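You operate a simulated robot arm through the tools that you are given. There is no shell and no other tool. Be economical: measure what you need, move in short steps, check, and stop when the job is done.

The job below is to be done with a simulated two-armed robot. You get a single attempt, and the scene is never put back.

Task
Reset the table: press up, suction off, dial to 0, turntable at A, drawer shut.
Fine: let the press up before you turn the turntable.

Only the result counts: the job must be done as asked and must still hold three seconds after the hand-in. Knocking over, shifting, dropping, spilling or breaking anything else fails it.

Robot
Two 6-joint arms with two-finger grippers on one trunk, on a base that drives. Base frame: it is fixed to the floor where the robot stands at the start and does not move with it; the origin is under the middle of the robot, x ahead of it, y to its left, z up; the surface under the hand at the start is at about z = 860. Readings come in mm, degrees, newtons and seconds.
The left shoulder is at the start at [61, 143, 875], the right one opposite. With the tool pointing down near the work surface each hand reaches from about 280 to 700 mm from the robot's upright axis, wherever it stands, measured 20 degrees to its own side. Places, roughly: black dial [500, -100, 800]; blue switch [600, 0, 800]; bottom table drawer [200, -500, 600]; crate latch [1300, 100, 900]; grey switch [800, 300, 800]; lock lever [700, -500, 900]; slow knob [1200, -600, 1000]; suction button [400, -200, 800]; table knob [1100, -700, 1000]; table lever [1300, -500, 1000]; yellow arm [900, -100, 1000]. Payload 2.45 kg a hand.
Tool frame (each hand has its own): the origin (TCP) lies between the finger pads and is the grasp point; the fingertips stand 26 mm ahead of it; z points along the fingers, y is the line along which they close. The gripper opens to 96 mm. The gripper's body begins 69 mm behind the TCP.
Orientation is that of the tool frame in the base frame, as a unit quaternion [w, x, y, z]. With the fingers straight down and closing along the base's y, the tool's x points along the base's -x, its y along +y and its z along -z.

Tools
- The arms move only by the tool servo_tool. It takes "left_plan", "right_plan" or both (then of equal length, played together; a hand with none holds still); each is a list of rows, each a list of 7 numbers: the shift along the tool's x, y, z in units of 30 mm (1.0 is 30 mm), then the turn, a rotation vector about the tool's x, y, z in units of 4 degrees (1.0 is 4 degrees), then the closure, from 0 (fully open) to 1 (shut). In form: [[tx, ty, tz, wx, wy, wz, fingers], ...]. A call has 1 to 12 rows; each row shifts and turns the commanded pose from where the row before left it, along the tool's axes as they then stand. A call with a number of a shift or a turn outside -1 to 1 is refused whole. Rows are played at 5 a second. More than 50 mm and 8.6 degrees between two rows, or a gripper value outside its range, and nothing of the call is played. A pose out of reach is approached as far as the arm can. The call stops where the force on the tool passes 90 N (or 10 N more than at its start, if that is more) or the arm is blocked; 0.2 s more then pass. Each finger halts on what it meets, pressing with about 34 N; the grip force reading is that of the motor and also rises with nothing between the fingers. The clock runs only during rows and for 0.2 s after the last one: add rows that do not move to give the fingers time. It gives the time, the measured TCP pose, the force on the tool (base axes), the opening and the grip force at its end, in the units of the frame above (readings bear some noise), with the torque about the TCP (base axes, N m) and any sound that the robot's microphone picked up, and new pictures: "views" is both (left out), scene, wrist or none (wrist: the cameras of the hands that moved).
- Cameras (640 x 400 px; columns grow to the right, rows downward): "scene" is now at [130.6, -4.5, 1460]; the picture's right is [-0.27, -0.96, 0.00], its down [-0.82, 0.23, -0.52] and it looks along [0.50, -0.14, -0.85] (base axes); focal length 252 px, centre (320, 200). "left" rides on the left gripper at [82, -3, -98] in its tool frame; the picture's right is [0.04, 1.00, 0.00], its down [-0.73, 0.03, -0.68] and it looks along [-0.68, 0.03, 0.73] (tool axes); focal length 256 px, centre (320, 200). "right" rides on the right gripper at [82, 3, -98] in its tool frame; the picture's right is [-0.04, 1.00, 0.00], its down [-0.73, -0.03, -0.68] and it looks along [-0.68, -0.03, 0.73] (tool axes); focal length 256 px, centre (320, 200).
- move_column(by): slides the trunk up (or, below 0, down) by that many mm; the arms and the scene camera ride with it, the base frame stays. It gives what a move gives, with no picture.
- steer(legs): drives the robot by 1 to 6 legs, each [ahead, turn to the left] in mm and degrees, along the robot's own axes; the way and the turn of a leg run together, so that a leg with both is an arc; at most 1500 mm and 180 degrees a leg. The arms and the cameras ride along, it lands a little off, and it stops where it bumps. It gives what a move gives, and a new picture of the scene camera.
- head_to(pan, tilt): turns the head with the scene camera to pan (to the left, within 86 degrees either way) and tilt (down, from -29 to 69), counted from straight ahead of the robot. It gives what a move gives, and a new picture of the scene camera.
- point_at(camera, pixels): there is no depth. For up to 12 entries [column, row, z] of the newest picture of that camera ("zoom" is the newest enlarged one), the place [x, y] in the base frame at which the ray of that pixel passes the height z, good to about 3 mm, but the place of the scene camera against the robot may be out by one fixed shift of up to 18 mm in any direction. The clock stands still meanwhile.
- close_up(camera, box): a new picture of the part [left, top, right, bottom] of that camera's present view, enlarged. The clock stands still meanwhile.
- job_done(): hands the job in; it is judged then, once.

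Keep the steps short. Do not move on a guess: measure, check each grasp and each placing, and mend mistakes. In all there are 80 turns and 260 pictures (those below and enlarged ones count). Leave the grippers open and the arms clear of the work at the hand-in unless told otherwise, and finish with a single line.

The tools are called after "Request:" as name(argument=value, ...) on one line, values as JSON. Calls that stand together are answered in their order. servo_tool: Moves the arms, as the interface text tells. Its arguments: {"type":"object","properties":{"left_plan":{"type":"array","items":{"type":"array","items":{"type":"number"}}},"right_plan":{"type":"array","items":{"type":"array","items":{"type":"number"}}},"views":{"type":"string","enum":["both","scene","wrist","none"]}},"required":[]} The other tools are called the same way: move_column (by) slides the trunk up or down; steer (legs) drives the base; head_to (pan, tilt) turns the head that bears the scene camera; point_at (camera, pixels) gives the place at which the rays of pixels pass given heights; close_up (camera, box) takes an enlarged picture of a part of a camera's view; job_done () hands the job in.

At the start:

```text
time_s: 0.0
left_position: [436.4, 41.1, 1169.1]
left_tool_rot: [0.0, -0.001, 1.0, 0.0]
left_wrist_force: [-0.3, 0.0, -0.3]
left_wrist_torque: [0.03, 0.0, -0.04]
left_grip_width: 96.2
left_gripper_force: 0.1
right_position: [519.7, -348.9, 1118.8]
right_tool_rot: [0.0, -0.001, 1.0, 0.0]
right_wrist_force: [-0.5, 0.2, 0.5]
right_wrist_torque: [0.0, 0.04, -0.01]
right_grip_width: 95.8
right_gripper_force: 0.0
trunk travel left (down, up): [-500.0, 90.0]
robot x, y, heading: [-2.3, 2.4, 0.1]
head pan, tilt: [-15.9, 58.4]
```

scene: 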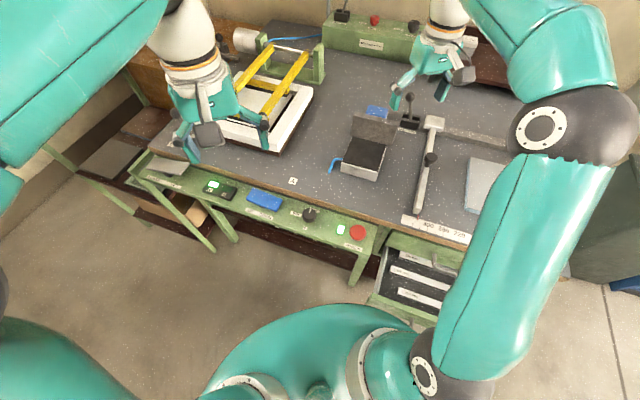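
right: 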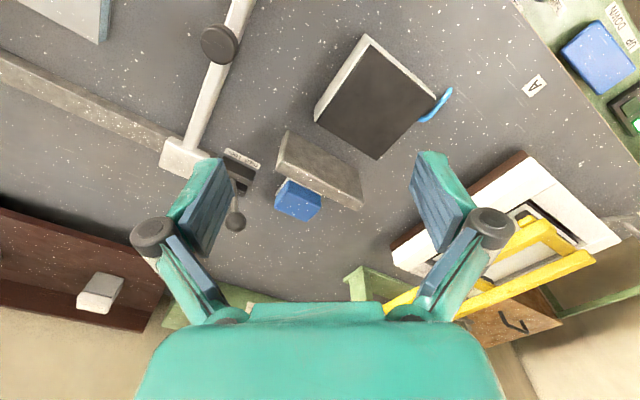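
left: 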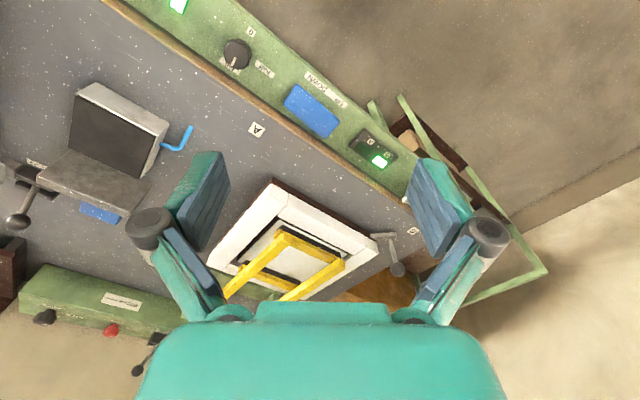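

I see a table with a front panel (switches, dial, suction button), a yellow-armed press/turntable and a drawer. I'll enlarge the panel, the yellow arm area and the drawer to read the labels.

Request:
close_up(camera="scene", box=[140, 150, 380, 300])

Request:
close_up(camera="left", box=[160, 0, 480, 200])

Request:
close_up(camera="scene", box=[320, 60, 560, 330])

Request:
close_up(camera="scene", box=[120, 0, 440, 200])

```text
2.67 times, centred on (260, 225) of scene
```

zoom: 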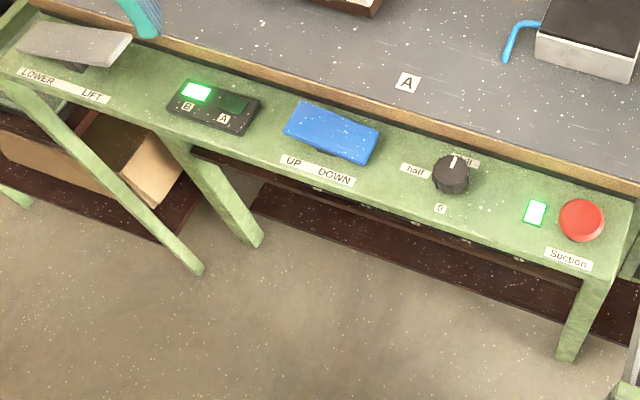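

```text
2.00 times, centred on (320, 100) of left
```

zoom: 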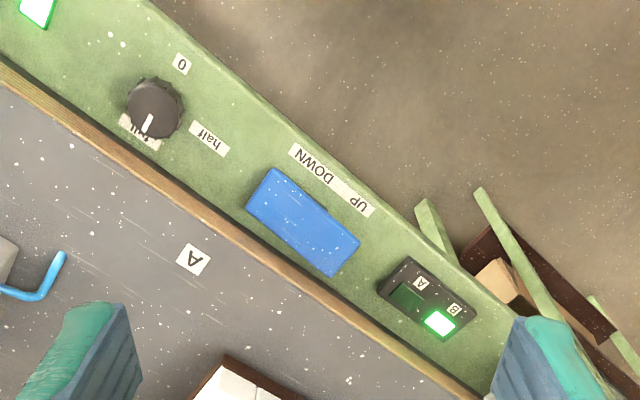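

```text
1.48 times, centred on (440, 195) of scene
```

zoom: 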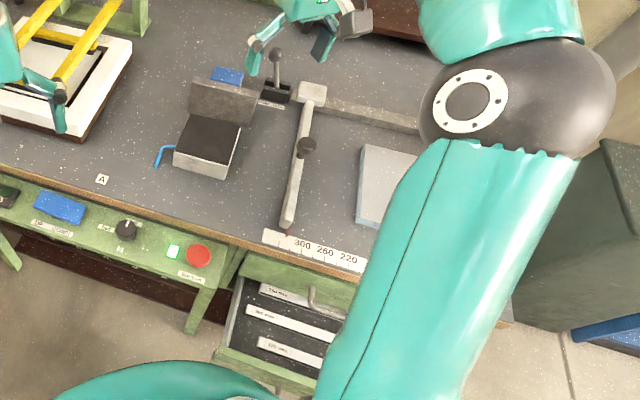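

```text
2.00 times, centred on (280, 100) of scene
```

zoom: 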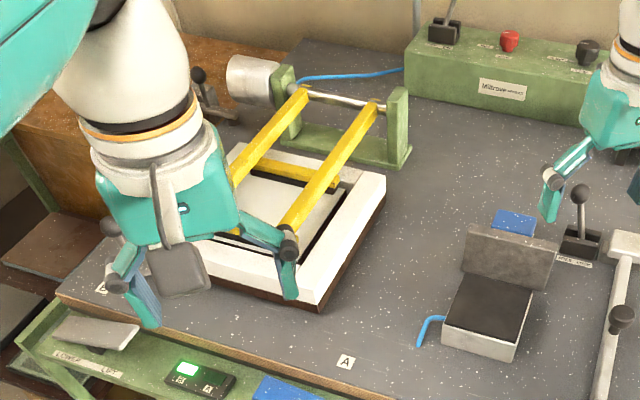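

Next I'll raise the head to read the back console and get a wider view.

Request:
head_to(pan=-18, tilt=35)

Request:
close_up(camera="scene", box=[160, 120, 400, 270])

Request:
close_up(camera="left", box=[180, 160, 440, 320])

Request:
close_up(camera="right", box=[160, 80, 400, 260])

```text
time_s: 0.9
left_position: [437.7, 41.6, 1170.3]
left_tool_rot: [0.0, -0.001, 1.0, 0.0]
left_wrist_force: [0.7, -0.1, -0.3]
left_wrist_torque: [-0.01, 0.0, 0.0]
left_grip_width: 96.1
left_gripper_force: 0.0
right_position: [520.8, -348.6, 1118.8]
right_tool_rot: [0.0, -0.001, 1.0, 0.0]
right_wrist_force: [0.0, -0.2, 0.0]
right_wrist_torque: [-0.02, 0.02, 0.02]
right_grip_width: 96.0
right_gripper_force: 0.0
trunk travel left (down, up): [-500.0, 90.0]
robot x, y, heading: [1.1, -2.0, -0.1]
head pan, tilt: [-18.0, 35.0]
```

scene: 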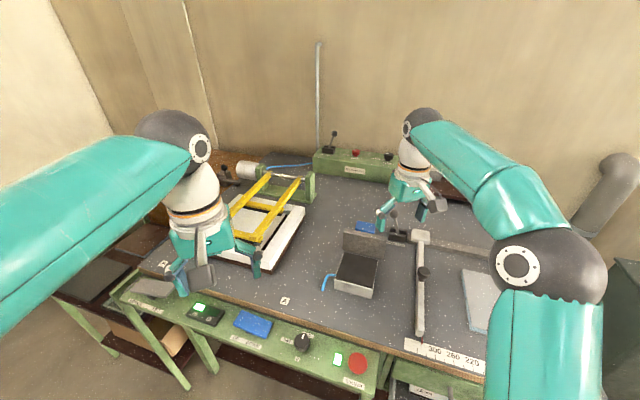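

```text
2.67 times, centred on (280, 195) of scene
```

zoom: 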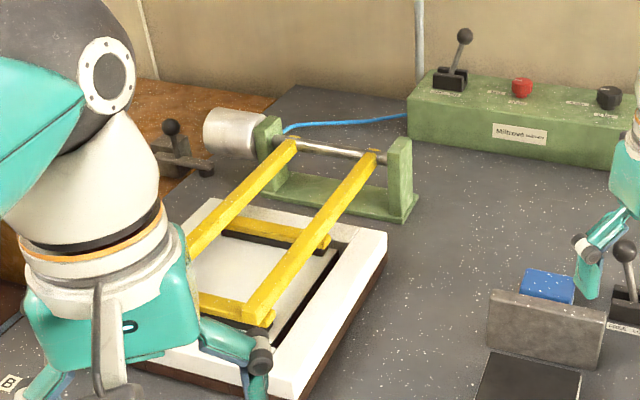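

```text
2.46 times, centred on (310, 240) of left
```

zoom: 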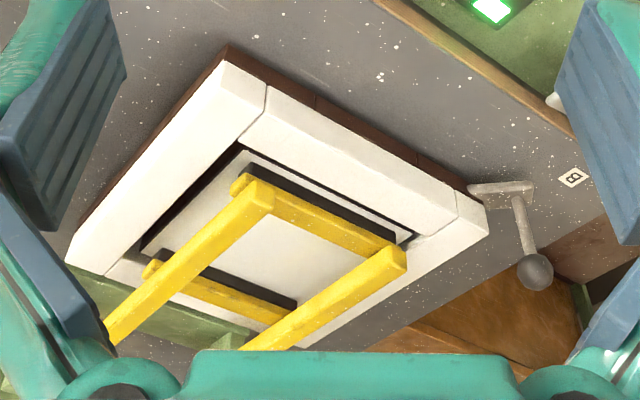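

```text
2.22 times, centred on (280, 170) of right
```

zoom: 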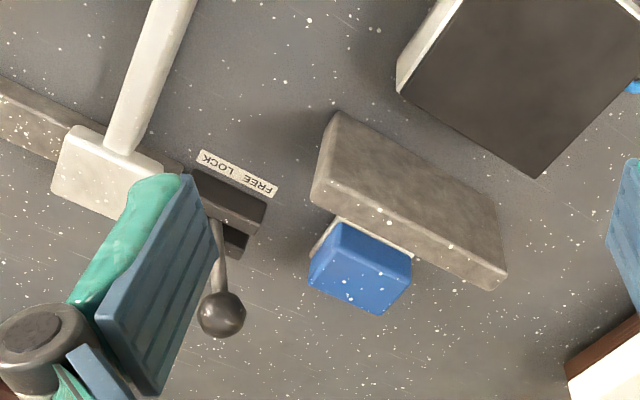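

I'll zoom in hard on the back console's labels.

Request:
close_up(camera="scene", box=[305, 120, 405, 185])

Request:
close_up(camera="left", box=[0, 260, 200, 385])

Request:
close_up(camera="scene", box=[120, 250, 320, 375])

```text
6.15 times, centred on (355, 152) of scene
```

zoom: 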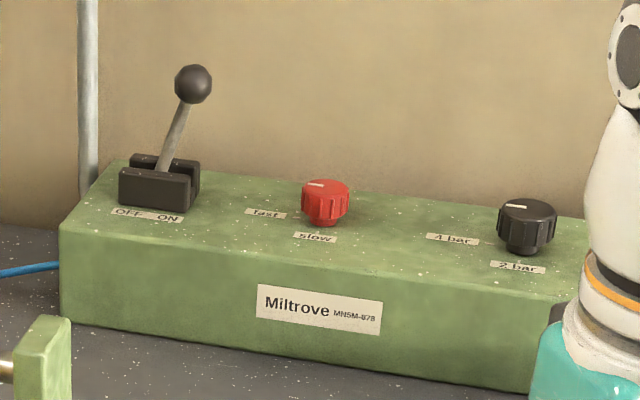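

```text
3.20 times, centred on (100, 322) of left
```

zoom: 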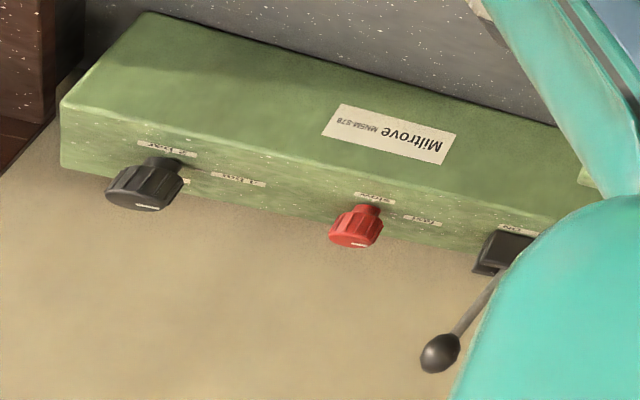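

```text
3.20 times, centred on (220, 312) of scene
```

zoom: 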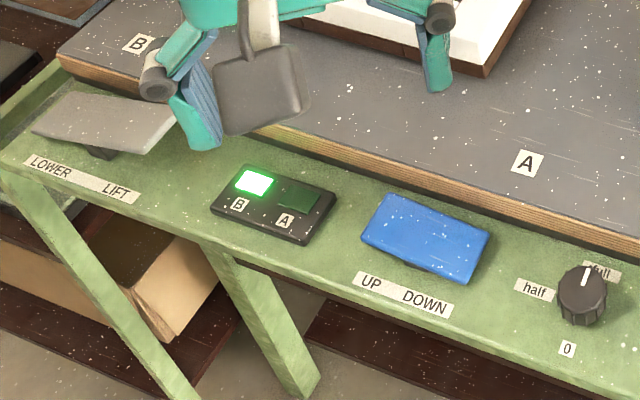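

I'll measure key points in the wrist and scene pictures at two heights each, to triangulate. Left picture: dial (237,52), blue switch (312,112), handle ball (397,270), A label (256,129). Scene picture: the same, plus the suction button (357,363).

Request:
point_at(camera="left", pixels=[[237, 52, 800], [237, 52, 850], [312, 112, 800], [312, 112, 850], [256, 129, 800], [256, 129, 850], [397, 270, 800], [397, 270, 950], [412, 231, 800], [412, 231, 850], [177, 3, 800], [177, 3, 850]])

Request:
point_at(camera="scene", pixels=[[302, 342, 800], [302, 342, 850], [253, 323, 800], [253, 323, 850], [284, 300, 800], [284, 300, 850], [357, 363, 800], [357, 363, 850], [163, 263, 800], [163, 263, 850], [337, 360, 800], [337, 360, 850]])

```text
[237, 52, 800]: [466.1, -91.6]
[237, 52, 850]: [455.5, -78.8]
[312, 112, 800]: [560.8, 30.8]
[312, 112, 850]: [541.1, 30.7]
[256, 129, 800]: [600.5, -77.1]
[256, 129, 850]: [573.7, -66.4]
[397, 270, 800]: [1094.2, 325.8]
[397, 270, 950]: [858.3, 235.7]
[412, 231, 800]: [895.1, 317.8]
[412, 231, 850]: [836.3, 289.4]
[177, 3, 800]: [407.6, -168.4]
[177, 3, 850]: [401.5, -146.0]
```

```text
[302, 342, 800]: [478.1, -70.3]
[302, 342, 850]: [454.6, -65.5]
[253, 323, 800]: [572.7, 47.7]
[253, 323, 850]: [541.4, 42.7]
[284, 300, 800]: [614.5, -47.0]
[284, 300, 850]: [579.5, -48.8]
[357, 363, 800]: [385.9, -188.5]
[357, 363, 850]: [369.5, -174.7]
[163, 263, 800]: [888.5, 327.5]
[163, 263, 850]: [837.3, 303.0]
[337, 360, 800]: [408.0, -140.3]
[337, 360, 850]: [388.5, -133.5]
```

I'll move the right hand, closing its fingers, to above the suction button (about [400,-190]) at a safe height, then look.

Request:
servo_tool(right_plan=[[0.8, 0.9, 0.3, 0, 0, 0, 1], [0.8, 0.9, 0.4, 0, 0, 0, 1], [0.8, 0.9, 0.5, 0, 0, 0, 1], [0.8, 0.9, 0.6, 0, 0, 0, 1], [0.8, 0.9, 0.6, 0, 0, 0, 1], [0.4, 0.7, 0.6, 0, 0, 0, 1], [0, 0, 0, 0, 0, 0, 1]], views="both")

```text
time_s: 2.5
left_position: [437.3, 41.5, 1170.8]
left_tool_rot: [0.0, 0.0, 1.0, 0.001]
left_wrist_force: [1.1, -0.6, 0.3]
left_wrist_torque: [0.03, 0.01, 0.02]
left_grip_width: 95.9
left_gripper_force: 0.2
right_position: [387.0, -192.6, 1026.6]
right_tool_rot: [0.001, -0.001, 1.0, 0.0]
right_wrist_force: [0.3, 0.3, -0.8]
right_wrist_torque: [-0.03, 0.01, -0.01]
right_grip_width: 0.1
right_gripper_force: 28.9
trunk travel left (down, up): [-500.0, 90.0]
robot x, y, heading: [3.8, 1.1, -0.1]
head pan, tilt: [-18.0, 35.0]
```

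scene: 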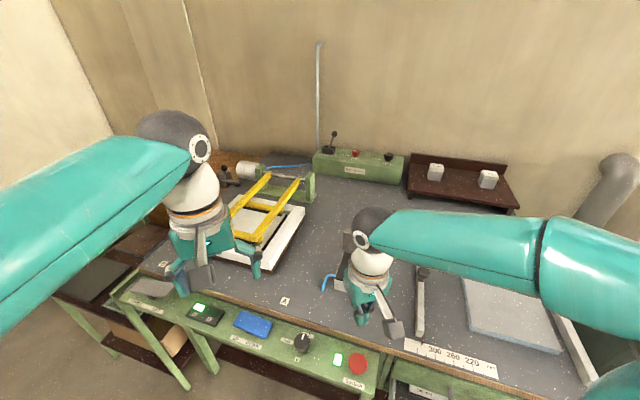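
right: 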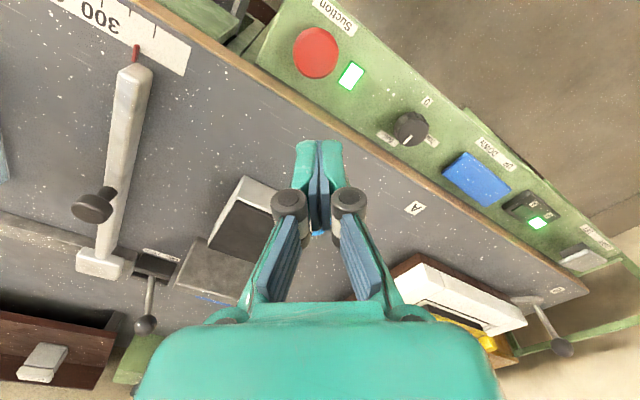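

Right wrist picture: button at (317,52), dial (410,128), blue switch (477,180). I'll triangulate these against the left wrist camera.

Request:
point_at(camera="right", pixels=[[317, 52, 800], [317, 52, 850], [410, 126, 800], [410, 126, 850], [477, 180, 800], [477, 180, 850], [415, 208, 800], [415, 208, 850], [351, 75, 800], [351, 75, 850], [562, 347, 850], [562, 347, 950]])

Request:
point_at(camera="left", pixels=[[237, 52, 800], [237, 52, 850], [312, 112, 800], [312, 112, 850], [256, 129, 800], [256, 129, 850], [397, 270, 850], [397, 270, 950], [177, 3, 800]])

Request:
close_up(camera="right", box=[270, 0, 640, 230])

```text
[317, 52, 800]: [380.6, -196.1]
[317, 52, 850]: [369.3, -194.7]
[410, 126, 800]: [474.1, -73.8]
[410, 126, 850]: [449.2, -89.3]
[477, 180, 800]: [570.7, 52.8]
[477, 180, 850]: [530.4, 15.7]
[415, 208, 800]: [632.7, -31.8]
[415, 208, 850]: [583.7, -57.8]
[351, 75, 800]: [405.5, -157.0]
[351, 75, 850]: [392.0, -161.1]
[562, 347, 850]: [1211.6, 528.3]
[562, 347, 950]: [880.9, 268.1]
```

```text
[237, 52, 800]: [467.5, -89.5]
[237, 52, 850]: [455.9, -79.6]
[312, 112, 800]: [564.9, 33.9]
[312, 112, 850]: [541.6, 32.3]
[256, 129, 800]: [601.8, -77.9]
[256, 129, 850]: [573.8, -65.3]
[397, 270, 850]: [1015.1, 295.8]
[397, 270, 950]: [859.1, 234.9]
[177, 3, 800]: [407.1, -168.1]
```

```text
1.73 times, centred on (455, 115) of right
```

zoom: 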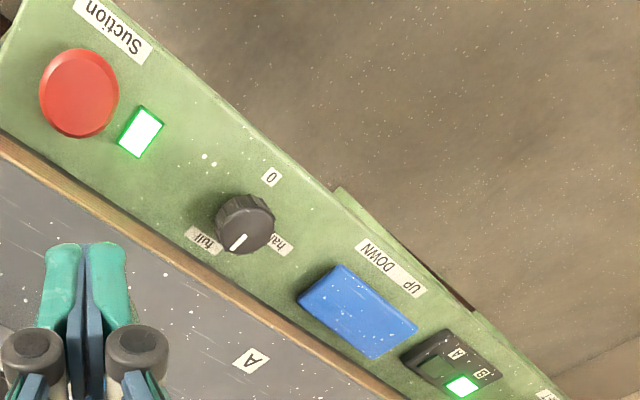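

The button is at about [375,-195] with its top near z 830. I'll come down to fingertip height about 850 above it and check.

Request:
servo_tool(right_plan=[[0.37, -0.1, 0.9, 0, 0, 0, 1], [0, 0, 1, 0, 0, 0, 1], [0, 0, 1, 0, 0, 0, 1], [0, 0, 1, 0, 0, 0, 1], [0, 0, 0.8, 0, 0, 0, 1], [0, 0, 0, 0, 0, 0, 1]], views="both")

Request:
head_to(pan=-20, tilt=55)

```text
time_s: 3.9
left_position: [436.7, 42.8, 1170.9]
left_tool_rot: [0.0, 0.0, 1.0, 0.0]
left_wrist_force: [0.6, 0.8, -0.3]
left_wrist_torque: [-0.02, -0.03, 0.01]
left_grip_width: 95.8
left_gripper_force: 0.1
right_position: [375.4, -196.4, 887.9]
right_tool_rot: [-0.001, 0.0, 1.0, 0.0]
right_wrist_force: [0.1, 0.5, 0.4]
right_wrist_torque: [-0.01, -0.03, 0.02]
right_grip_width: 0.0
right_gripper_force: 28.5
trunk travel left (down, up): [-500.0, 90.0]
robot x, y, heading: [-1.3, -1.7, 0.1]
head pan, tilt: [-18.0, 35.0]
```

scene: 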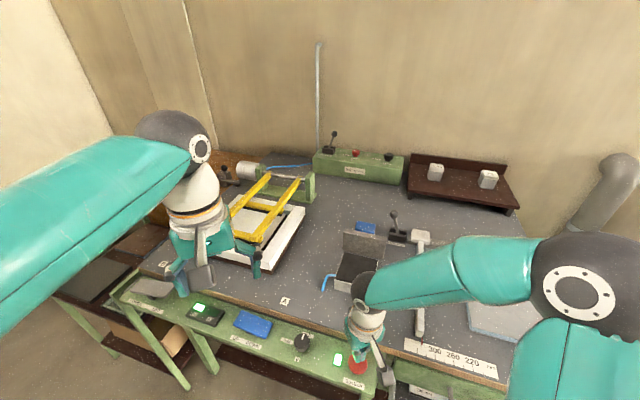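
right: 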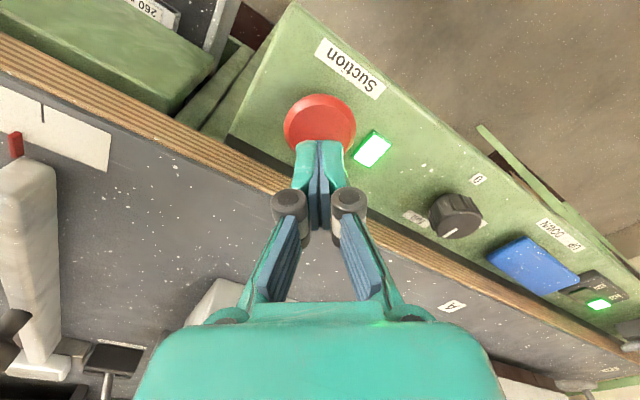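

```text
time_s: 4.7
left_position: [436.6, 42.7, 1170.7]
left_tool_rot: [0.001, -0.001, 1.0, 0.0]
left_wrist_force: [0.4, 0.6, 0.5]
left_wrist_torque: [-0.04, -0.01, 0.01]
left_grip_width: 95.9
left_gripper_force: 0.1
right_position: [374.6, -197.5, 887.8]
right_tool_rot: [0.0, 0.0, 1.0, 0.0]
right_wrist_force: [-0.6, -0.2, 0.2]
right_wrist_torque: [-0.03, -0.01, 0.0]
right_grip_width: 0.0
right_gripper_force: 28.8
trunk travel left (down, up): [-500.0, 90.0]
robot x, y, heading: [-2.1, 0.0, 0.1]
head pan, tilt: [-20.0, 55.0]
```

scene: 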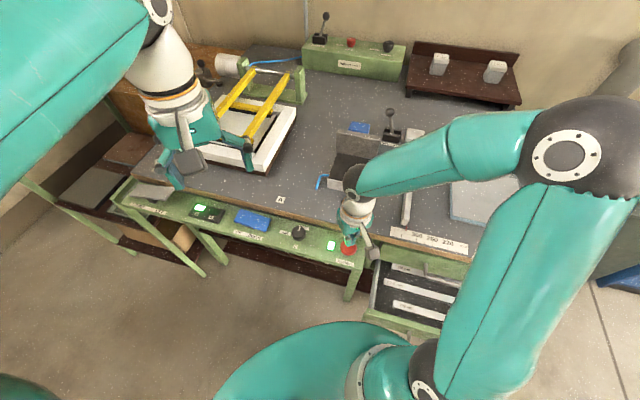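

I'll check where the button's centre (320,122) and its panel lie from this closer view.

Request:
point_at(camera="right", pixels=[[320, 122, 810], [320, 122, 830], [320, 122, 850], [317, 52, 830], [453, 213, 831]])

```text
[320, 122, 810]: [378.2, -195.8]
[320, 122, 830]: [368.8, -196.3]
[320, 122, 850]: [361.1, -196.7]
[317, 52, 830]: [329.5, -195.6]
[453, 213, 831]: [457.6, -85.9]
```

The button is at about x 378, y -196, with its top near z 810–815. I'll go down gently in small rows and watch force and the light.

Request:
servo_tool(right_plan=[[-0.1, 0.04, 0.6, 0, 0, 0, 1], [0, 0, 0.6, 0, 0, 0, 1], [0, 0, 0.3, 0, 0, 0, 1], [0, 0, 0.2, 0, 0, 0, 1], [0, 0, 0.1, 0, 0, 0, 1]], views="both")

```text
time_s: 5.8
left_position: [424.9, 46.8, 1175.1]
left_tool_rot: [0.004, -0.001, 1.0, -0.003]
left_wrist_force: [0.2, 0.3, 0.5]
left_wrist_torque: [-0.02, 0.03, 0.01]
left_grip_width: 96.1
left_gripper_force: 0.1
right_position: [383.4, -193.5, 858.2]
right_tool_rot: [0.028, 0.003, 1.0, -0.002]
right_wrist_force: [-12.3, 1.3, 48.4]
right_wrist_torque: [-0.27, 0.68, -0.07]
right_grip_width: 6.2
right_gripper_force: 28.3
trunk travel left (down, up): [-500.0, 90.0]
robot x, y, heading: [2.5, 1.3, -0.4]
head pan, tilt: [-20.0, 55.0]
heard: click
stopped in row 5 (right hand): the force on the tool passed its limit at 395 N (the readings are from after the stop); the commanded pose is now the measured one
```

scene: 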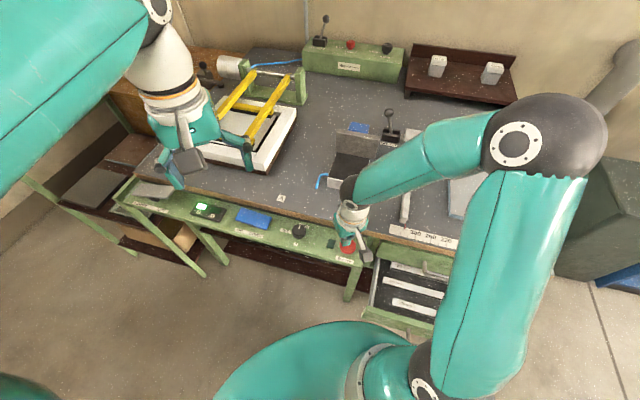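
right: 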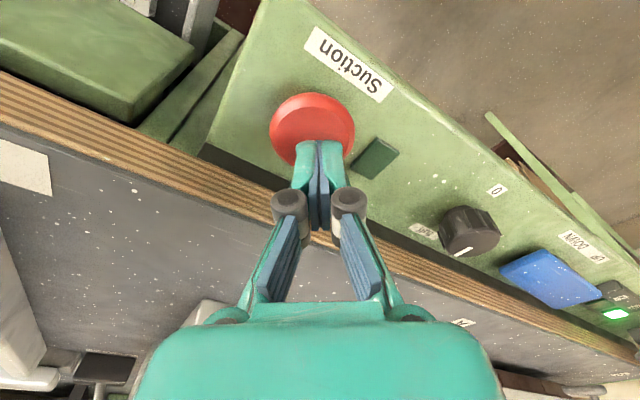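

Click heard and the suction light is dark, so suction is off. Contact came at about z 832, higher than I estimated, so I'll use finer rows from here. Raising the hand now.

Request:
servo_tool(right_plan=[[0, 0, -0.5, 0, 0, 0, 1], [0, 0, -1, 0, 0, 0, 1], [0, 0, -1, 0, 0, 0, 1], [0, 0, -0.5, 0, 0, 0, 1]], views="both")

```text
time_s: 6.8
left_position: [435.5, 41.5, 1170.5]
left_tool_rot: [0.0, 0.0, 1.0, -0.001]
left_wrist_force: [-0.1, 0.2, -0.3]
left_wrist_torque: [-0.01, 0.02, -0.02]
left_grip_width: 96.3
left_gripper_force: 0.1
right_position: [385.9, -196.0, 935.9]
right_tool_rot: [0.015, 0.002, 1.0, -0.002]
right_wrist_force: [0.0, 0.6, -0.1]
right_wrist_torque: [-0.02, -0.04, 0.02]
right_grip_width: 0.1
right_gripper_force: 28.3
trunk travel left (down, up): [-500.0, 90.0]
robot x, y, heading: [0.8, 2.5, 0.1]
head pan, tilt: [-20.0, 55.0]
```

scene: 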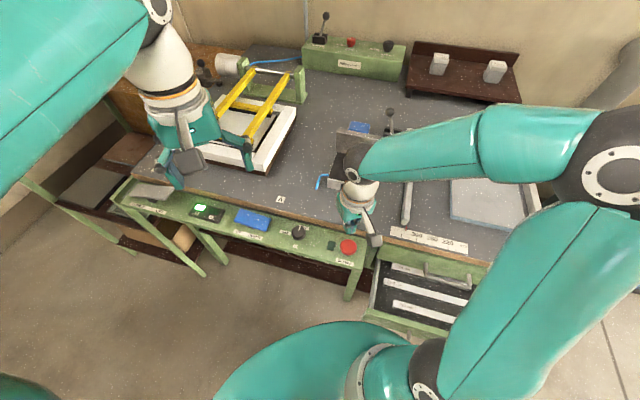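
right: 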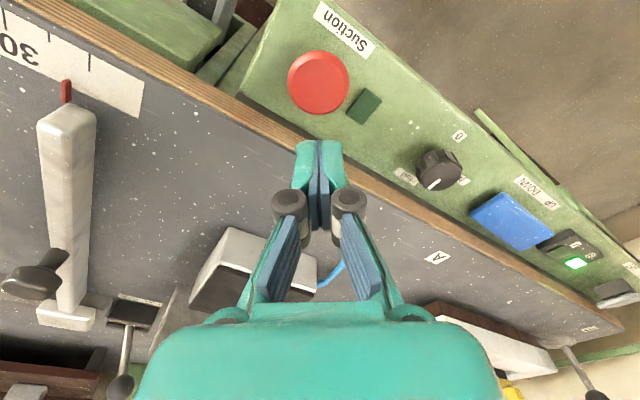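

Suction is confirmed off (lamp dark at (364,105)). Next is the blue rocker: its UP end in the left picture is near (332,128). I'll locate it.

Request:
close_up(camera="left", box=[220, 20, 420, 145])

Request:
close_up(camera="right", box=[390, 110, 630, 260])

Request:
point_at(camera="left", pixels=[[297, 85, 830], [339, 121, 830], [326, 137, 830], [284, 102, 830], [332, 129, 830], [332, 129, 820]])

Request:
point_at(camera="right", pixels=[[440, 162, 831], [440, 162, 820], [505, 193, 830], [555, 233, 830], [525, 250, 830], [472, 210, 830]])

```text
3.20 times, centred on (320, 82) of left
```

zoom: 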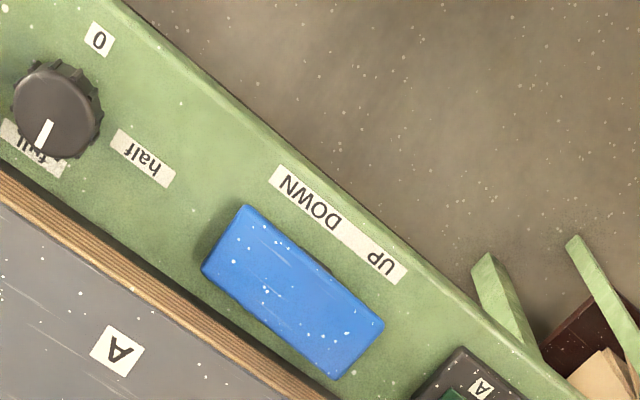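

```text
2.67 times, centred on (510, 185) of right
```

zoom: 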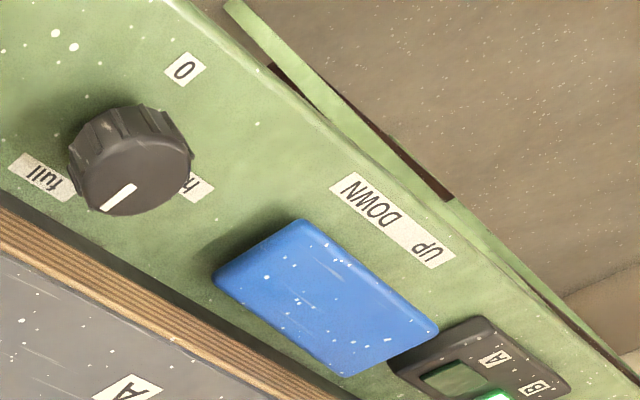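

```text
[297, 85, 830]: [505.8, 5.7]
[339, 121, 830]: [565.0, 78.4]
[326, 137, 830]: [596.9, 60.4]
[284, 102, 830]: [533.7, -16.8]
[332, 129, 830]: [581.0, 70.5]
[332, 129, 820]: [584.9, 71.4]
```

```text
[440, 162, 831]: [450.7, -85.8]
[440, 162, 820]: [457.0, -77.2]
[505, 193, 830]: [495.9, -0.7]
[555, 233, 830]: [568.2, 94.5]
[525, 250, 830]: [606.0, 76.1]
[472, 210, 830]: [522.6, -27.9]
```

The rocker's UP end sits high (about z 840), so the press is DOWN. I'll bring the left hand, closed, above the UP end at about [568,58], with tips near z 865.

Request:
servo_tool(left_plan=[[-0.44, 0.055, 0.9, 0, 0, 0, 1], [-0.44, 0.055, 0.93, 0, 0, 0, 1], [-0.44, 0.055, 0.93, 0, 0, 0, 1], [-0.44, 0.055, 0.93, 0, 0, 0, 1], [-0.44, 0.055, 0.93, 0, 0, 0, 1], [-0.44, 0.055, 0.93, 0, 0, 0, 1], [-0.44, 0.055, 0.93, 0, 0, 0, 1], [-0.44, 0.055, 0.93, 0, 0, 0, 1], [-0.44, 0.055, 0.93, 0, 0, 0, 1], [-0.44, 0.055, 0.9, 0, 0, 0, 1], [0, 0, 0, 0, 0, 0, 1]], views="both")

```text
time_s: 9.2
left_position: [569.9, 57.7, 894.9]
left_tool_rot: [0.0, -0.001, 1.0, 0.0]
left_wrist_force: [0.2, 0.4, -0.3]
left_wrist_torque: [0.02, 0.01, -0.01]
left_grip_width: 0.0
left_gripper_force: 29.0
right_position: [384.6, -196.2, 935.9]
right_tool_rot: [0.014, 0.002, 1.0, 0.0]
right_wrist_force: [-0.2, -0.2, -0.1]
right_wrist_torque: [0.02, 0.01, 0.03]
right_grip_width: 0.1
right_gripper_force: 29.3
trunk travel left (down, up): [-500.0, 90.0]
robot x, y, heading: [-0.4, 2.1, -0.3]
head pan, tilt: [-20.0, 55.0]
```

scene: 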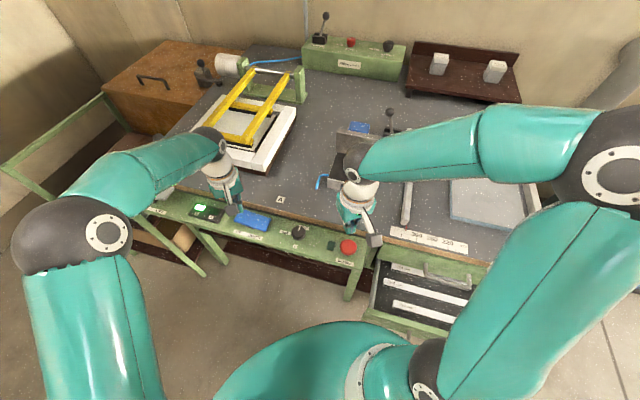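
left: 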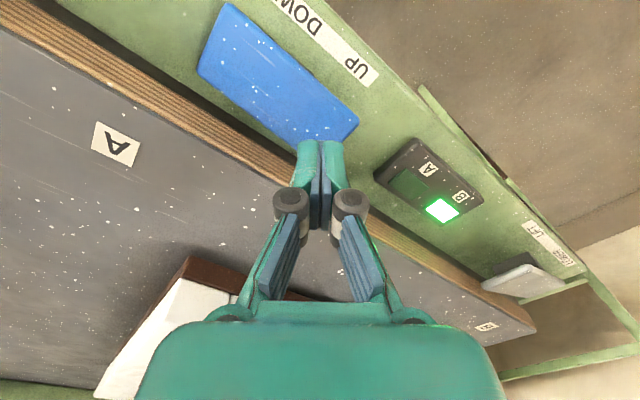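

I'll check where the rocker's UP-end corner (358,122) and centre line (322,125) lie from here.

Request:
point_at(camera="left", pixels=[[358, 120, 840], [358, 120, 830], [310, 120, 838], [298, 142, 838], [230, 5, 825], [200, 65, 825]])

```text
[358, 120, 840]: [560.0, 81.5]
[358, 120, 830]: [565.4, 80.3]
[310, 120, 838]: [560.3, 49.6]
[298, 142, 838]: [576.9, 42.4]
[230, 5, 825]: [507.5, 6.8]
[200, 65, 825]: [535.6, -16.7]
```

The position checks out. I'll press down in small 3 mm rows.

Request:
servo_tool(left_plan=[[0, 0, 0.5, 0, 0, 0, 1], [0, 0, 0.3, 0, 0, 0, 1], [0, 0, 0.15, 0, 0, 0, 1], [0, 0, 0.1, 0, 0, 0, 1], [0, 0, 0.1, 0, 0, 0, 1], [0, 0, 0.1, 0, 0, 0, 1], [0, 0, 0.1, 0, 0, 0, 1], [0, 0, 0.1, 0, 0, 0, 1], [0, 0, 0.1, 0, 0, 0, 1]], views="both")

```text
time_s: 11.2
left_position: [568.6, 58.4, 853.0]
left_tool_rot: [0.007, -0.001, 1.0, -0.002]
left_wrist_force: [-1.3, 8.1, 49.6]
left_wrist_torque: [-0.18, 0.6, -0.12]
left_grip_width: 0.1
left_gripper_force: 28.8
right_position: [382.1, -195.6, 938.4]
right_tool_rot: [0.018, 0.002, 1.0, -0.001]
right_wrist_force: [0.4, 0.4, -0.3]
right_wrist_torque: [-0.01, 0.0, -0.01]
right_grip_width: 0.4
right_gripper_force: 28.4
trunk travel left (down, up): [-500.0, 90.0]
robot x, y, heading: [2.1, -0.2, 0.0]
head pan, tilt: [-20.0, 55.0]
```

scene: 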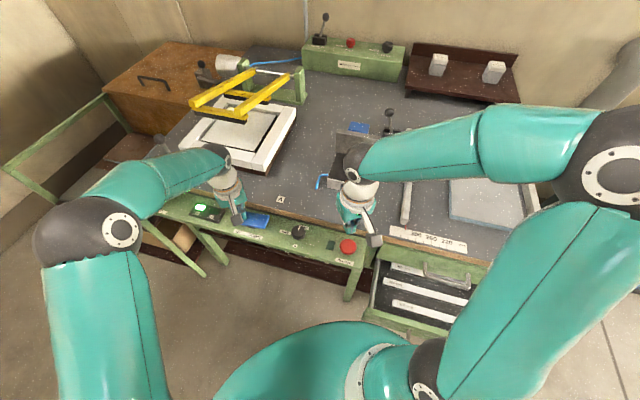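
left: 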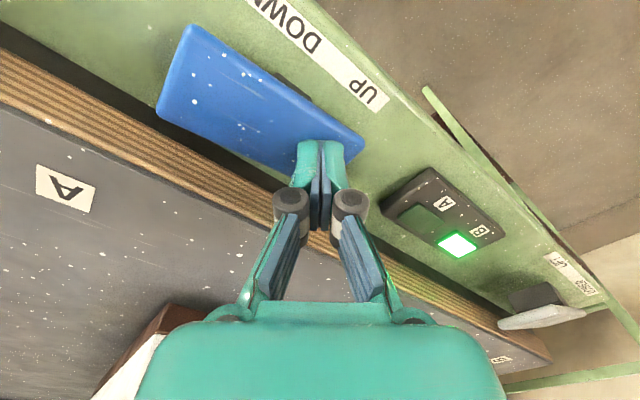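

The yellow arm is rising. I'll lift the left hand off and check that it stays up.

Request:
servo_tool(left_plan=[[0, 0, -0.5, 0, 0, 0, 1], [0, 0, -1, 0, 0, 0, 1], [0, 0, -1, 0, 0, 0, 1], [0, 0, -1, 0, 0, 0, 1], [0, 0, -1, 0, 0, 0, 1], [0, 0, 0, 0, 0, 0, 1], [0, 0, 0, 0, 0, 0, 1]], views="both")

```text
time_s: 12.8
left_position: [568.4, 59.1, 981.3]
left_tool_rot: [0.0, -0.001, 1.0, 0.0]
left_wrist_force: [-0.4, -0.1, 0.1]
left_wrist_torque: [0.01, 0.0, 0.0]
left_grip_width: 0.0
left_gripper_force: 29.3
right_position: [386.1, -195.7, 935.7]
right_tool_rot: [0.015, 0.003, 1.0, -0.001]
right_wrist_force: [-0.2, 0.1, 0.3]
right_wrist_torque: [0.0, 0.0, 0.0]
right_grip_width: 0.1
right_gripper_force: 28.4
trunk travel left (down, up): [-500.0, 90.0]
robot x, y, heading: [0.5, -3.5, -0.1]
head pan, tilt: [-20.0, 55.0]
```

scene: 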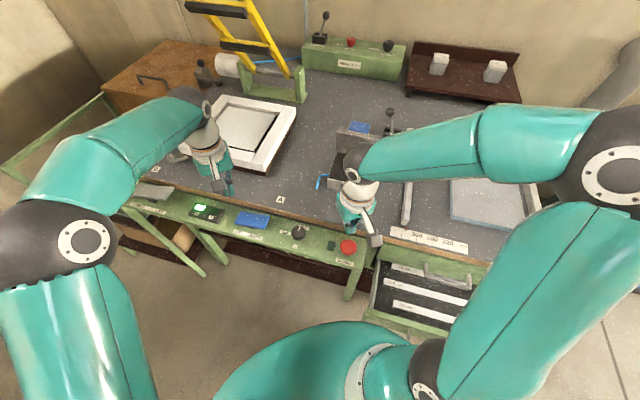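
left: 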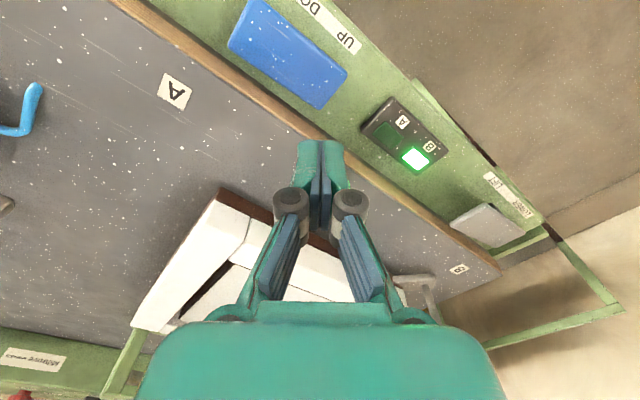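

The press is fully up. Next, the dial. I'll move the right hand over it (about [459,-83]), straighten its small tilt, open the fingers part way and start pre-turning the wrist clockwise. The left hand moves up and away.

Request:
servo_tool(right_plan=[[-0.61, 0.93, 0, 0, 0.43, 0, 0.4], [-0.61, 0.93, 0, 0, 0, 0, 0.4], [-0.61, 0.93, 0, 0, 0, 0, 0.4], [-0.61, 0.93, 0, 0, 0, 0, 0.4], [0, 0, 0, 0, 0, 1, 0.4], [0, 0, 0, 0, 0, 1, 0.4], [0, 0, 0, 0, 0, 1, 0.4], [0, 0, 0, 0, 0, 1, 0.4], [0, 0, 0, 0, 0, 1, 0.4], [0, 0, 0, 0, 0, 1, 0.4], [0, 0, 0, 0, 0, 1, 0.4], [0, 0, 0, 0, 0, 1, 0.4]], left_plan=[[0, 0.5, -0.8, 0, 0, 0, 1], [0, 0.5, -0.8, 0, 0, 0, 1], [0, 0.5, -0.8, 0, 0, 0, 1], [0, 0.5, -0.8, 0, 0, 0, 1], [0, 0.5, -0.8, 0, 0, 0, 1], [0, 0.5, 0, 0, 0, 0, 1], [0, 0, 0, 0, 0, 0, 1], [0, 0, 0, 0, 0, 0, 1], [0, 0, 0, 0, 0, 0, 1], [0, 0, 0, 0, 0, 0, 1], [0, 0, 0, 0, 0, 0, 1], [0, 0, 0, 0, 0, 0, 1]], views="both")

```text
time_s: 15.4
left_position: [569.3, 146.3, 1101.6]
left_tool_rot: [0.0, 0.0, 1.0, 0.0]
left_wrist_force: [0.8, -0.3, -0.5]
left_wrist_torque: [0.04, 0.03, 0.01]
left_grip_width: 0.1
left_gripper_force: 28.9
right_position: [459.8, -84.7, 937.0]
right_tool_rot: [0.0, 0.278, 0.961, 0.0]
right_wrist_force: [0.1, 0.1, -0.7]
right_wrist_torque: [-0.05, 0.02, -0.02]
right_grip_width: 57.6
right_gripper_force: 0.1
trunk travel left (down, up): [-500.0, 90.0]
robot x, y, heading: [0.8, -4.5, -0.1]
head pan, tilt: [-20.0, 55.0]
```

scene: 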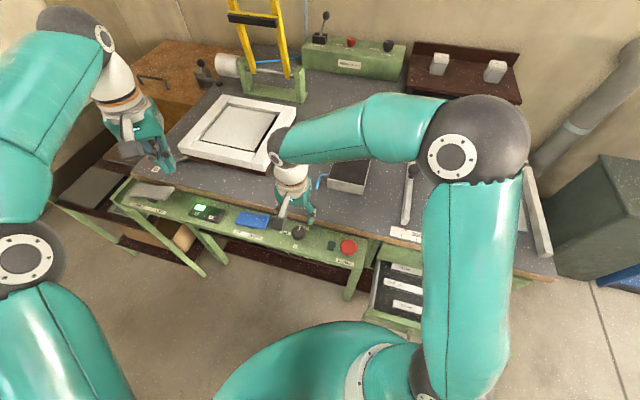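
right: 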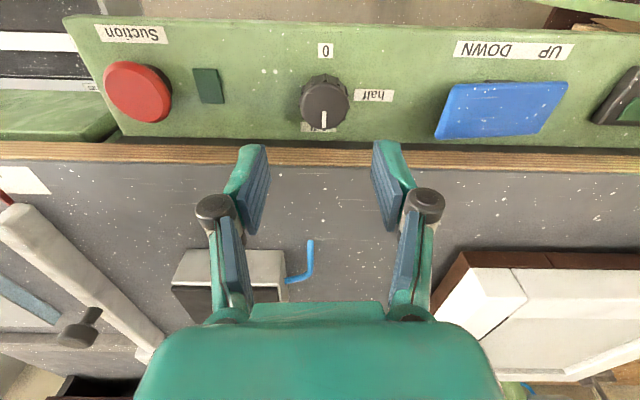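
left: 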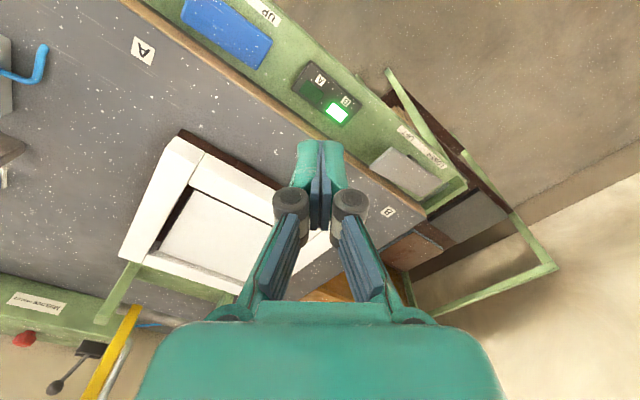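

The view is now square to the table: "0" is exactly opposite "full", with "half" at the right. So the dial turns 180° counter-clockwise seen from above. I'll locate the dial (325,92), the table edge and the knob base.

Request:
point_at(camera="right", pixels=[[325, 92, 831], [325, 92, 825], [301, 95, 825], [348, 95, 825], [325, 148, 860], [325, 50, 805]])

Request:
close_up(camera="right", box=[260, 40, 400, 140])

```text
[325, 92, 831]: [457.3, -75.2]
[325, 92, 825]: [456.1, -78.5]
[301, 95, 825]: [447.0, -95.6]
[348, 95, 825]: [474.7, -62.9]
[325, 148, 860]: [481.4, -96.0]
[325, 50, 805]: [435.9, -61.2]
```

```text
4.00 times, centred on (330, 90) of right
```

zoom: 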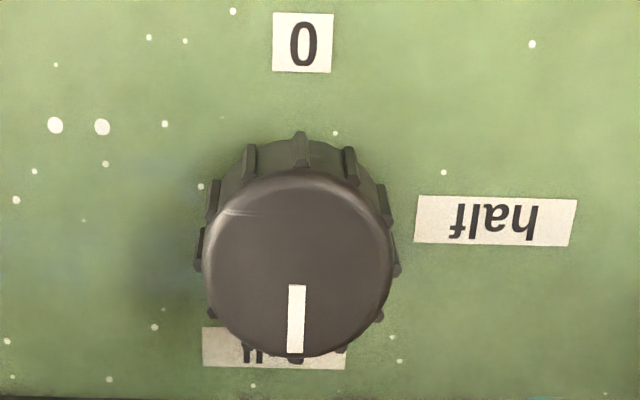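

The dial's top face centre is at (324.5,106). I'll resolve it properly.

Request:
point_at(camera="right", pixels=[[324.5, 106, 820], [324.5, 106, 830], [324.5, 106, 840], [300.5, 106, 830], [348.5, 106, 830], [324.5, 83.5, 830], [324.5, 128, 830]])

```text
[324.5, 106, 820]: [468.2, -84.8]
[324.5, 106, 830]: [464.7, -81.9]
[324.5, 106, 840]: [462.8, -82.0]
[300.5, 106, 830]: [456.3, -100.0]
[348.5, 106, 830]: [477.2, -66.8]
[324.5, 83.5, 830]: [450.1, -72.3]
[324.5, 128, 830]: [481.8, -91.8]
```

The dial centre is about [463,-82], diameter about 39, top about z 832. The table edge is close, so I'll measure it: top edge row 168, bottom row 142.

Request:
point_at(camera="right", pixels=[[324, 168, 860], [324, 143, 835], [324, 139, 805], [324, 50, 805], [374, 95, 805], [440, 138, 805], [270, 168, 860]])

Request:
close_up(camera="right", box=[240, 70, 400, 190])

```text
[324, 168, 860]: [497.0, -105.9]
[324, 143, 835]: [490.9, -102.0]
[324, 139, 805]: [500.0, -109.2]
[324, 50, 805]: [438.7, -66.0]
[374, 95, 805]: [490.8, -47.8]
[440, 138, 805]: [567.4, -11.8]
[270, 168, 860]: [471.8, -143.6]
```

```text
3.33 times, centred on (320, 130) of right
```

zoom: 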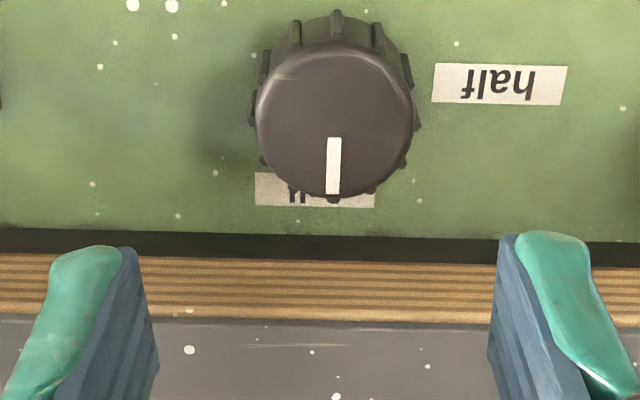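

The edge is about 41 mm from the dial centre, so there's enough room. I'll centre on [464,-83], pre-turn another 40° and come down to just above the knob.

Request:
servo_tool(right_plan=[[-0.09, 0.12, 0.22, 0, 0, 0, 0.4], [0, 0, 0.22, 0, 0, 1, 0.4], [0, 0, 0.22, 0, 0, 1, 0.4], [0, 0, 0.22, 0, 0, 1, 0.4], [0, 0, 0.22, 0, 0, 1, 0.4], [0, 0, 0.22, 0, 0, 1, 0.4], [0, 0, 0.22, 0, 0, 1, 0.4], [0, 0, 0.22, 0, 0, 1, 0.4], [0, 0, 0.22, 0, 0, 1, 0.4], [0, 0, 0.22, 0, 0, 1, 0.4], [0, 0, 0.1, 0, 0, 1, 0.4], [0, 0, 0, 0, 0, 0, 0.4]], views="both")

```text
time_s: 18.0
left_position: [568.8, 146.0, 1102.1]
left_tool_rot: [0.0, -0.001, 1.0, 0.0]
left_wrist_force: [1.0, -0.5, -0.4]
left_wrist_torque: [-0.02, 0.02, 0.01]
left_grip_width: 0.0
left_gripper_force: 28.9
right_position: [464.6, -82.7, 867.3]
right_tool_rot: [0.0, 0.59, 0.807, -0.001]
right_wrist_force: [0.3, 0.6, -0.9]
right_wrist_torque: [0.02, 0.0, -0.04]
right_grip_width: 57.5
right_gripper_force: 0.1
trunk travel left (down, up): [-500.0, 90.0]
robot x, y, heading: [1.8, 4.2, -0.1]
head pan, tilt: [-20.0, 55.0]
```

scene: 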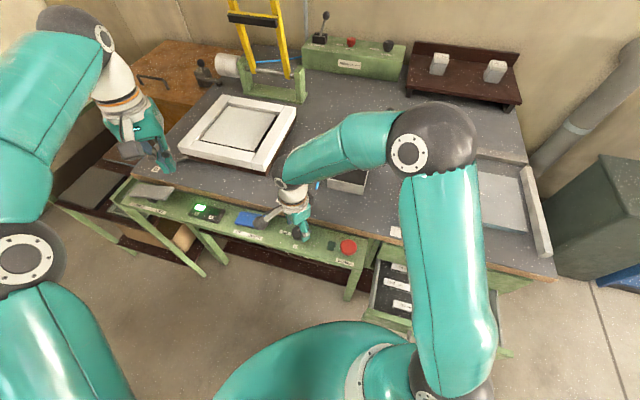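
right: 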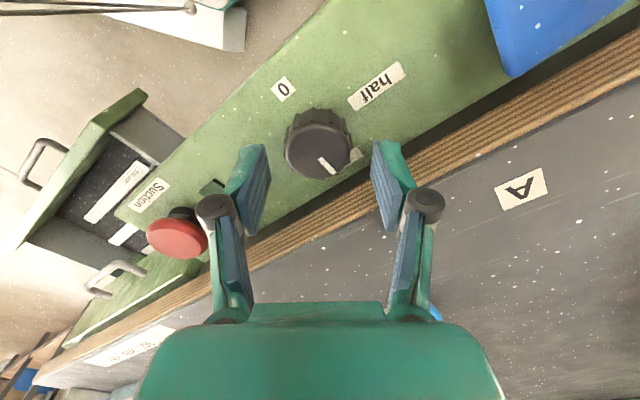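

The fingers straddle the knob (centre at (318,150)). I'll come down to TCP z about 845 and close on it.

Request:
servo_tool(right_plan=[[0, 0, 0.3, 0, 0, 0, 0.4], [0, 0, 0.2, 0, 0, 0, 0.4], [0, 0, 0.2, 0, 0, 0, 0.4], [0, 0, 0, 0, 0, 0, 0.5], [0, 0, 0, 0, 0, 0, 0.7], [0, 0, 0, 0, 0, 0, 0.8], [0, 0, 0, 0, 0, 0, 0.8]], views="wrist")

```text
time_s: 19.6
left_position: [567.5, 146.3, 1100.5]
left_tool_rot: [0.0, -0.001, 1.0, 0.0]
left_wrist_force: [-0.7, 0.1, 0.1]
left_wrist_torque: [0.01, 0.03, -0.02]
left_grip_width: 0.0
left_gripper_force: 28.8
right_position: [462.7, -83.0, 844.8]
right_tool_rot: [0.0, 0.589, 0.808, 0.0]
right_wrist_force: [-1.7, -1.5, -2.5]
right_wrist_torque: [-0.13, 0.11, 0.0]
right_grip_width: 37.3
right_gripper_force: 44.9
trunk travel left (down, up): [-500.0, 90.0]
robot x, y, heading: [-0.9, 1.4, 0.0]
head pan, tilt: [-20.0, 55.0]
```

right: 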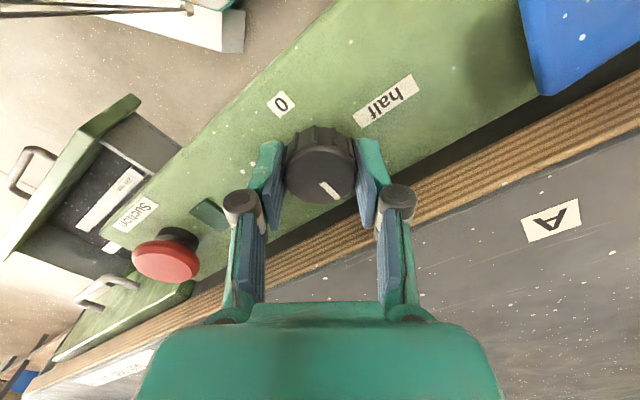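

Gripped at 37.3 mm with low side forces. I'll turn 44° counter-clockwise (tool z negative).

Request:
servo_tool(right_plan=[[0, 0, 0, 0, 0, -1, 0.8], [0, 0, 0, 0, 0, -1, 0.8], [0, 0, 0, 0, 0, -1, 0.8], [0, 0, 0, 0, 0, -1, 0.8], [0, 0, 0, 0, 0, -1, 0.8], [0, 0, 0, 0, 0, -1, 0.8], [0, 0, 0, 0, 0, -1, 0.8], [0, 0, 0, 0, 0, -1, 0.8], [0, 0, 0, 0, 0, -1, 0.8], [0, 0, 0, 0, 0, -1, 0.8], [0, 0, 0, 0, 0, -1, 0.8]], views="wrist")

```text
time_s: 22.0
left_position: [569.6, 146.3, 1101.3]
left_tool_rot: [-0.001, 0.0, 1.0, -0.001]
left_wrist_force: [0.9, -0.8, -0.6]
left_wrist_torque: [-0.01, 0.03, -0.02]
left_grip_width: 0.3
left_gripper_force: 28.6
right_position: [463.7, -82.9, 844.5]
right_tool_rot: [-0.003, 0.243, 0.97, -0.001]
right_wrist_force: [-7.3, -1.4, -32.0]
right_wrist_torque: [0.04, 0.53, -0.01]
right_grip_width: 37.4
right_gripper_force: 44.8
trunk travel left (down, up): [-500.0, 90.0]
robot x, y, heading: [0.8, -0.9, -0.1]
head pan, tilt: [-20.0, 55.0]
```

right: 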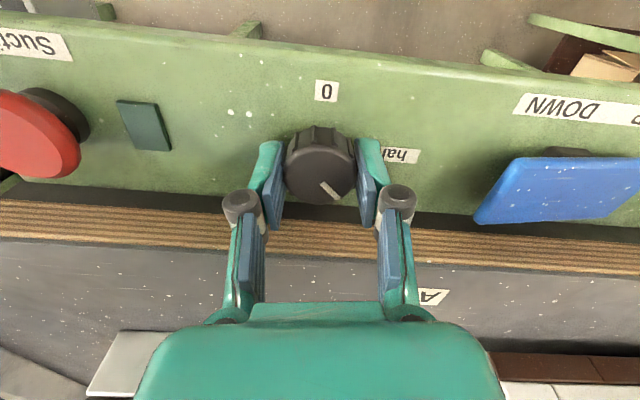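

The knob turns with the fingers. There's a slight upward pull of 32 N, so I'll lower 1.5 mm and continue 48°.

Request:
servo_tool(right_plan=[[0, 0, 0.05, 0, 0, -1, 0.8], [0, 0, 0, 0, 0, -1, 0.8], [0, 0, 0, 0, 0, -1, 0.8], [0, 0, 0, 0, 0, -1, 0.8], [0, 0, 0, 0, 0, -1, 0.8], [0, 0, 0, 0, 0, -1, 0.8], [0, 0, 0, 0, 0, -1, 0.8], [0, 0, 0, 0, 0, -1, 0.8], [0, 0, 0, 0, 0, -1, 0.8], [0, 0, 0, 0, 0, -1, 0.8], [0, 0, 0, 0, 0, -1, 0.8], [0, 0, 0, 0, 0, -1, 0.8]], views="wrist")

```text
time_s: 24.6
left_position: [567.1, 147.9, 1099.9]
left_tool_rot: [-0.001, -0.001, 1.0, -0.001]
left_wrist_force: [-0.5, -0.2, -0.6]
left_wrist_torque: [-0.05, -0.01, 0.0]
left_grip_width: 0.0
left_gripper_force: 28.6
right_position: [464.4, -82.0, 843.6]
right_tool_rot: [0.001, -0.173, 0.985, 0.0]
right_wrist_force: [-2.8, 13.9, -9.4]
right_wrist_torque: [0.44, -0.62, -0.06]
right_grip_width: 37.3
right_gripper_force: 45.0
trunk travel left (down, up): [-500.0, 90.0]
robot x, y, heading: [-0.7, -1.4, -0.1]
head pan, tilt: [-20.0, 55.0]
```

right: 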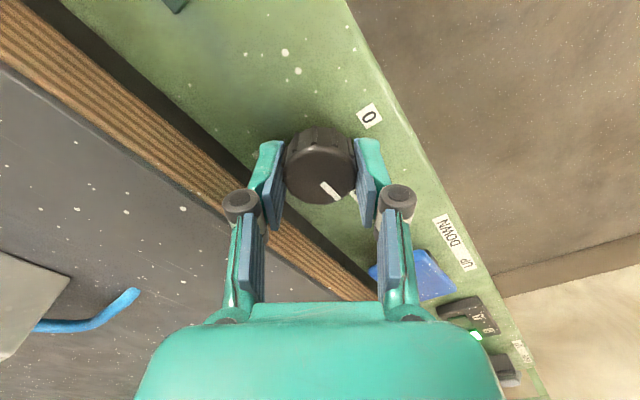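

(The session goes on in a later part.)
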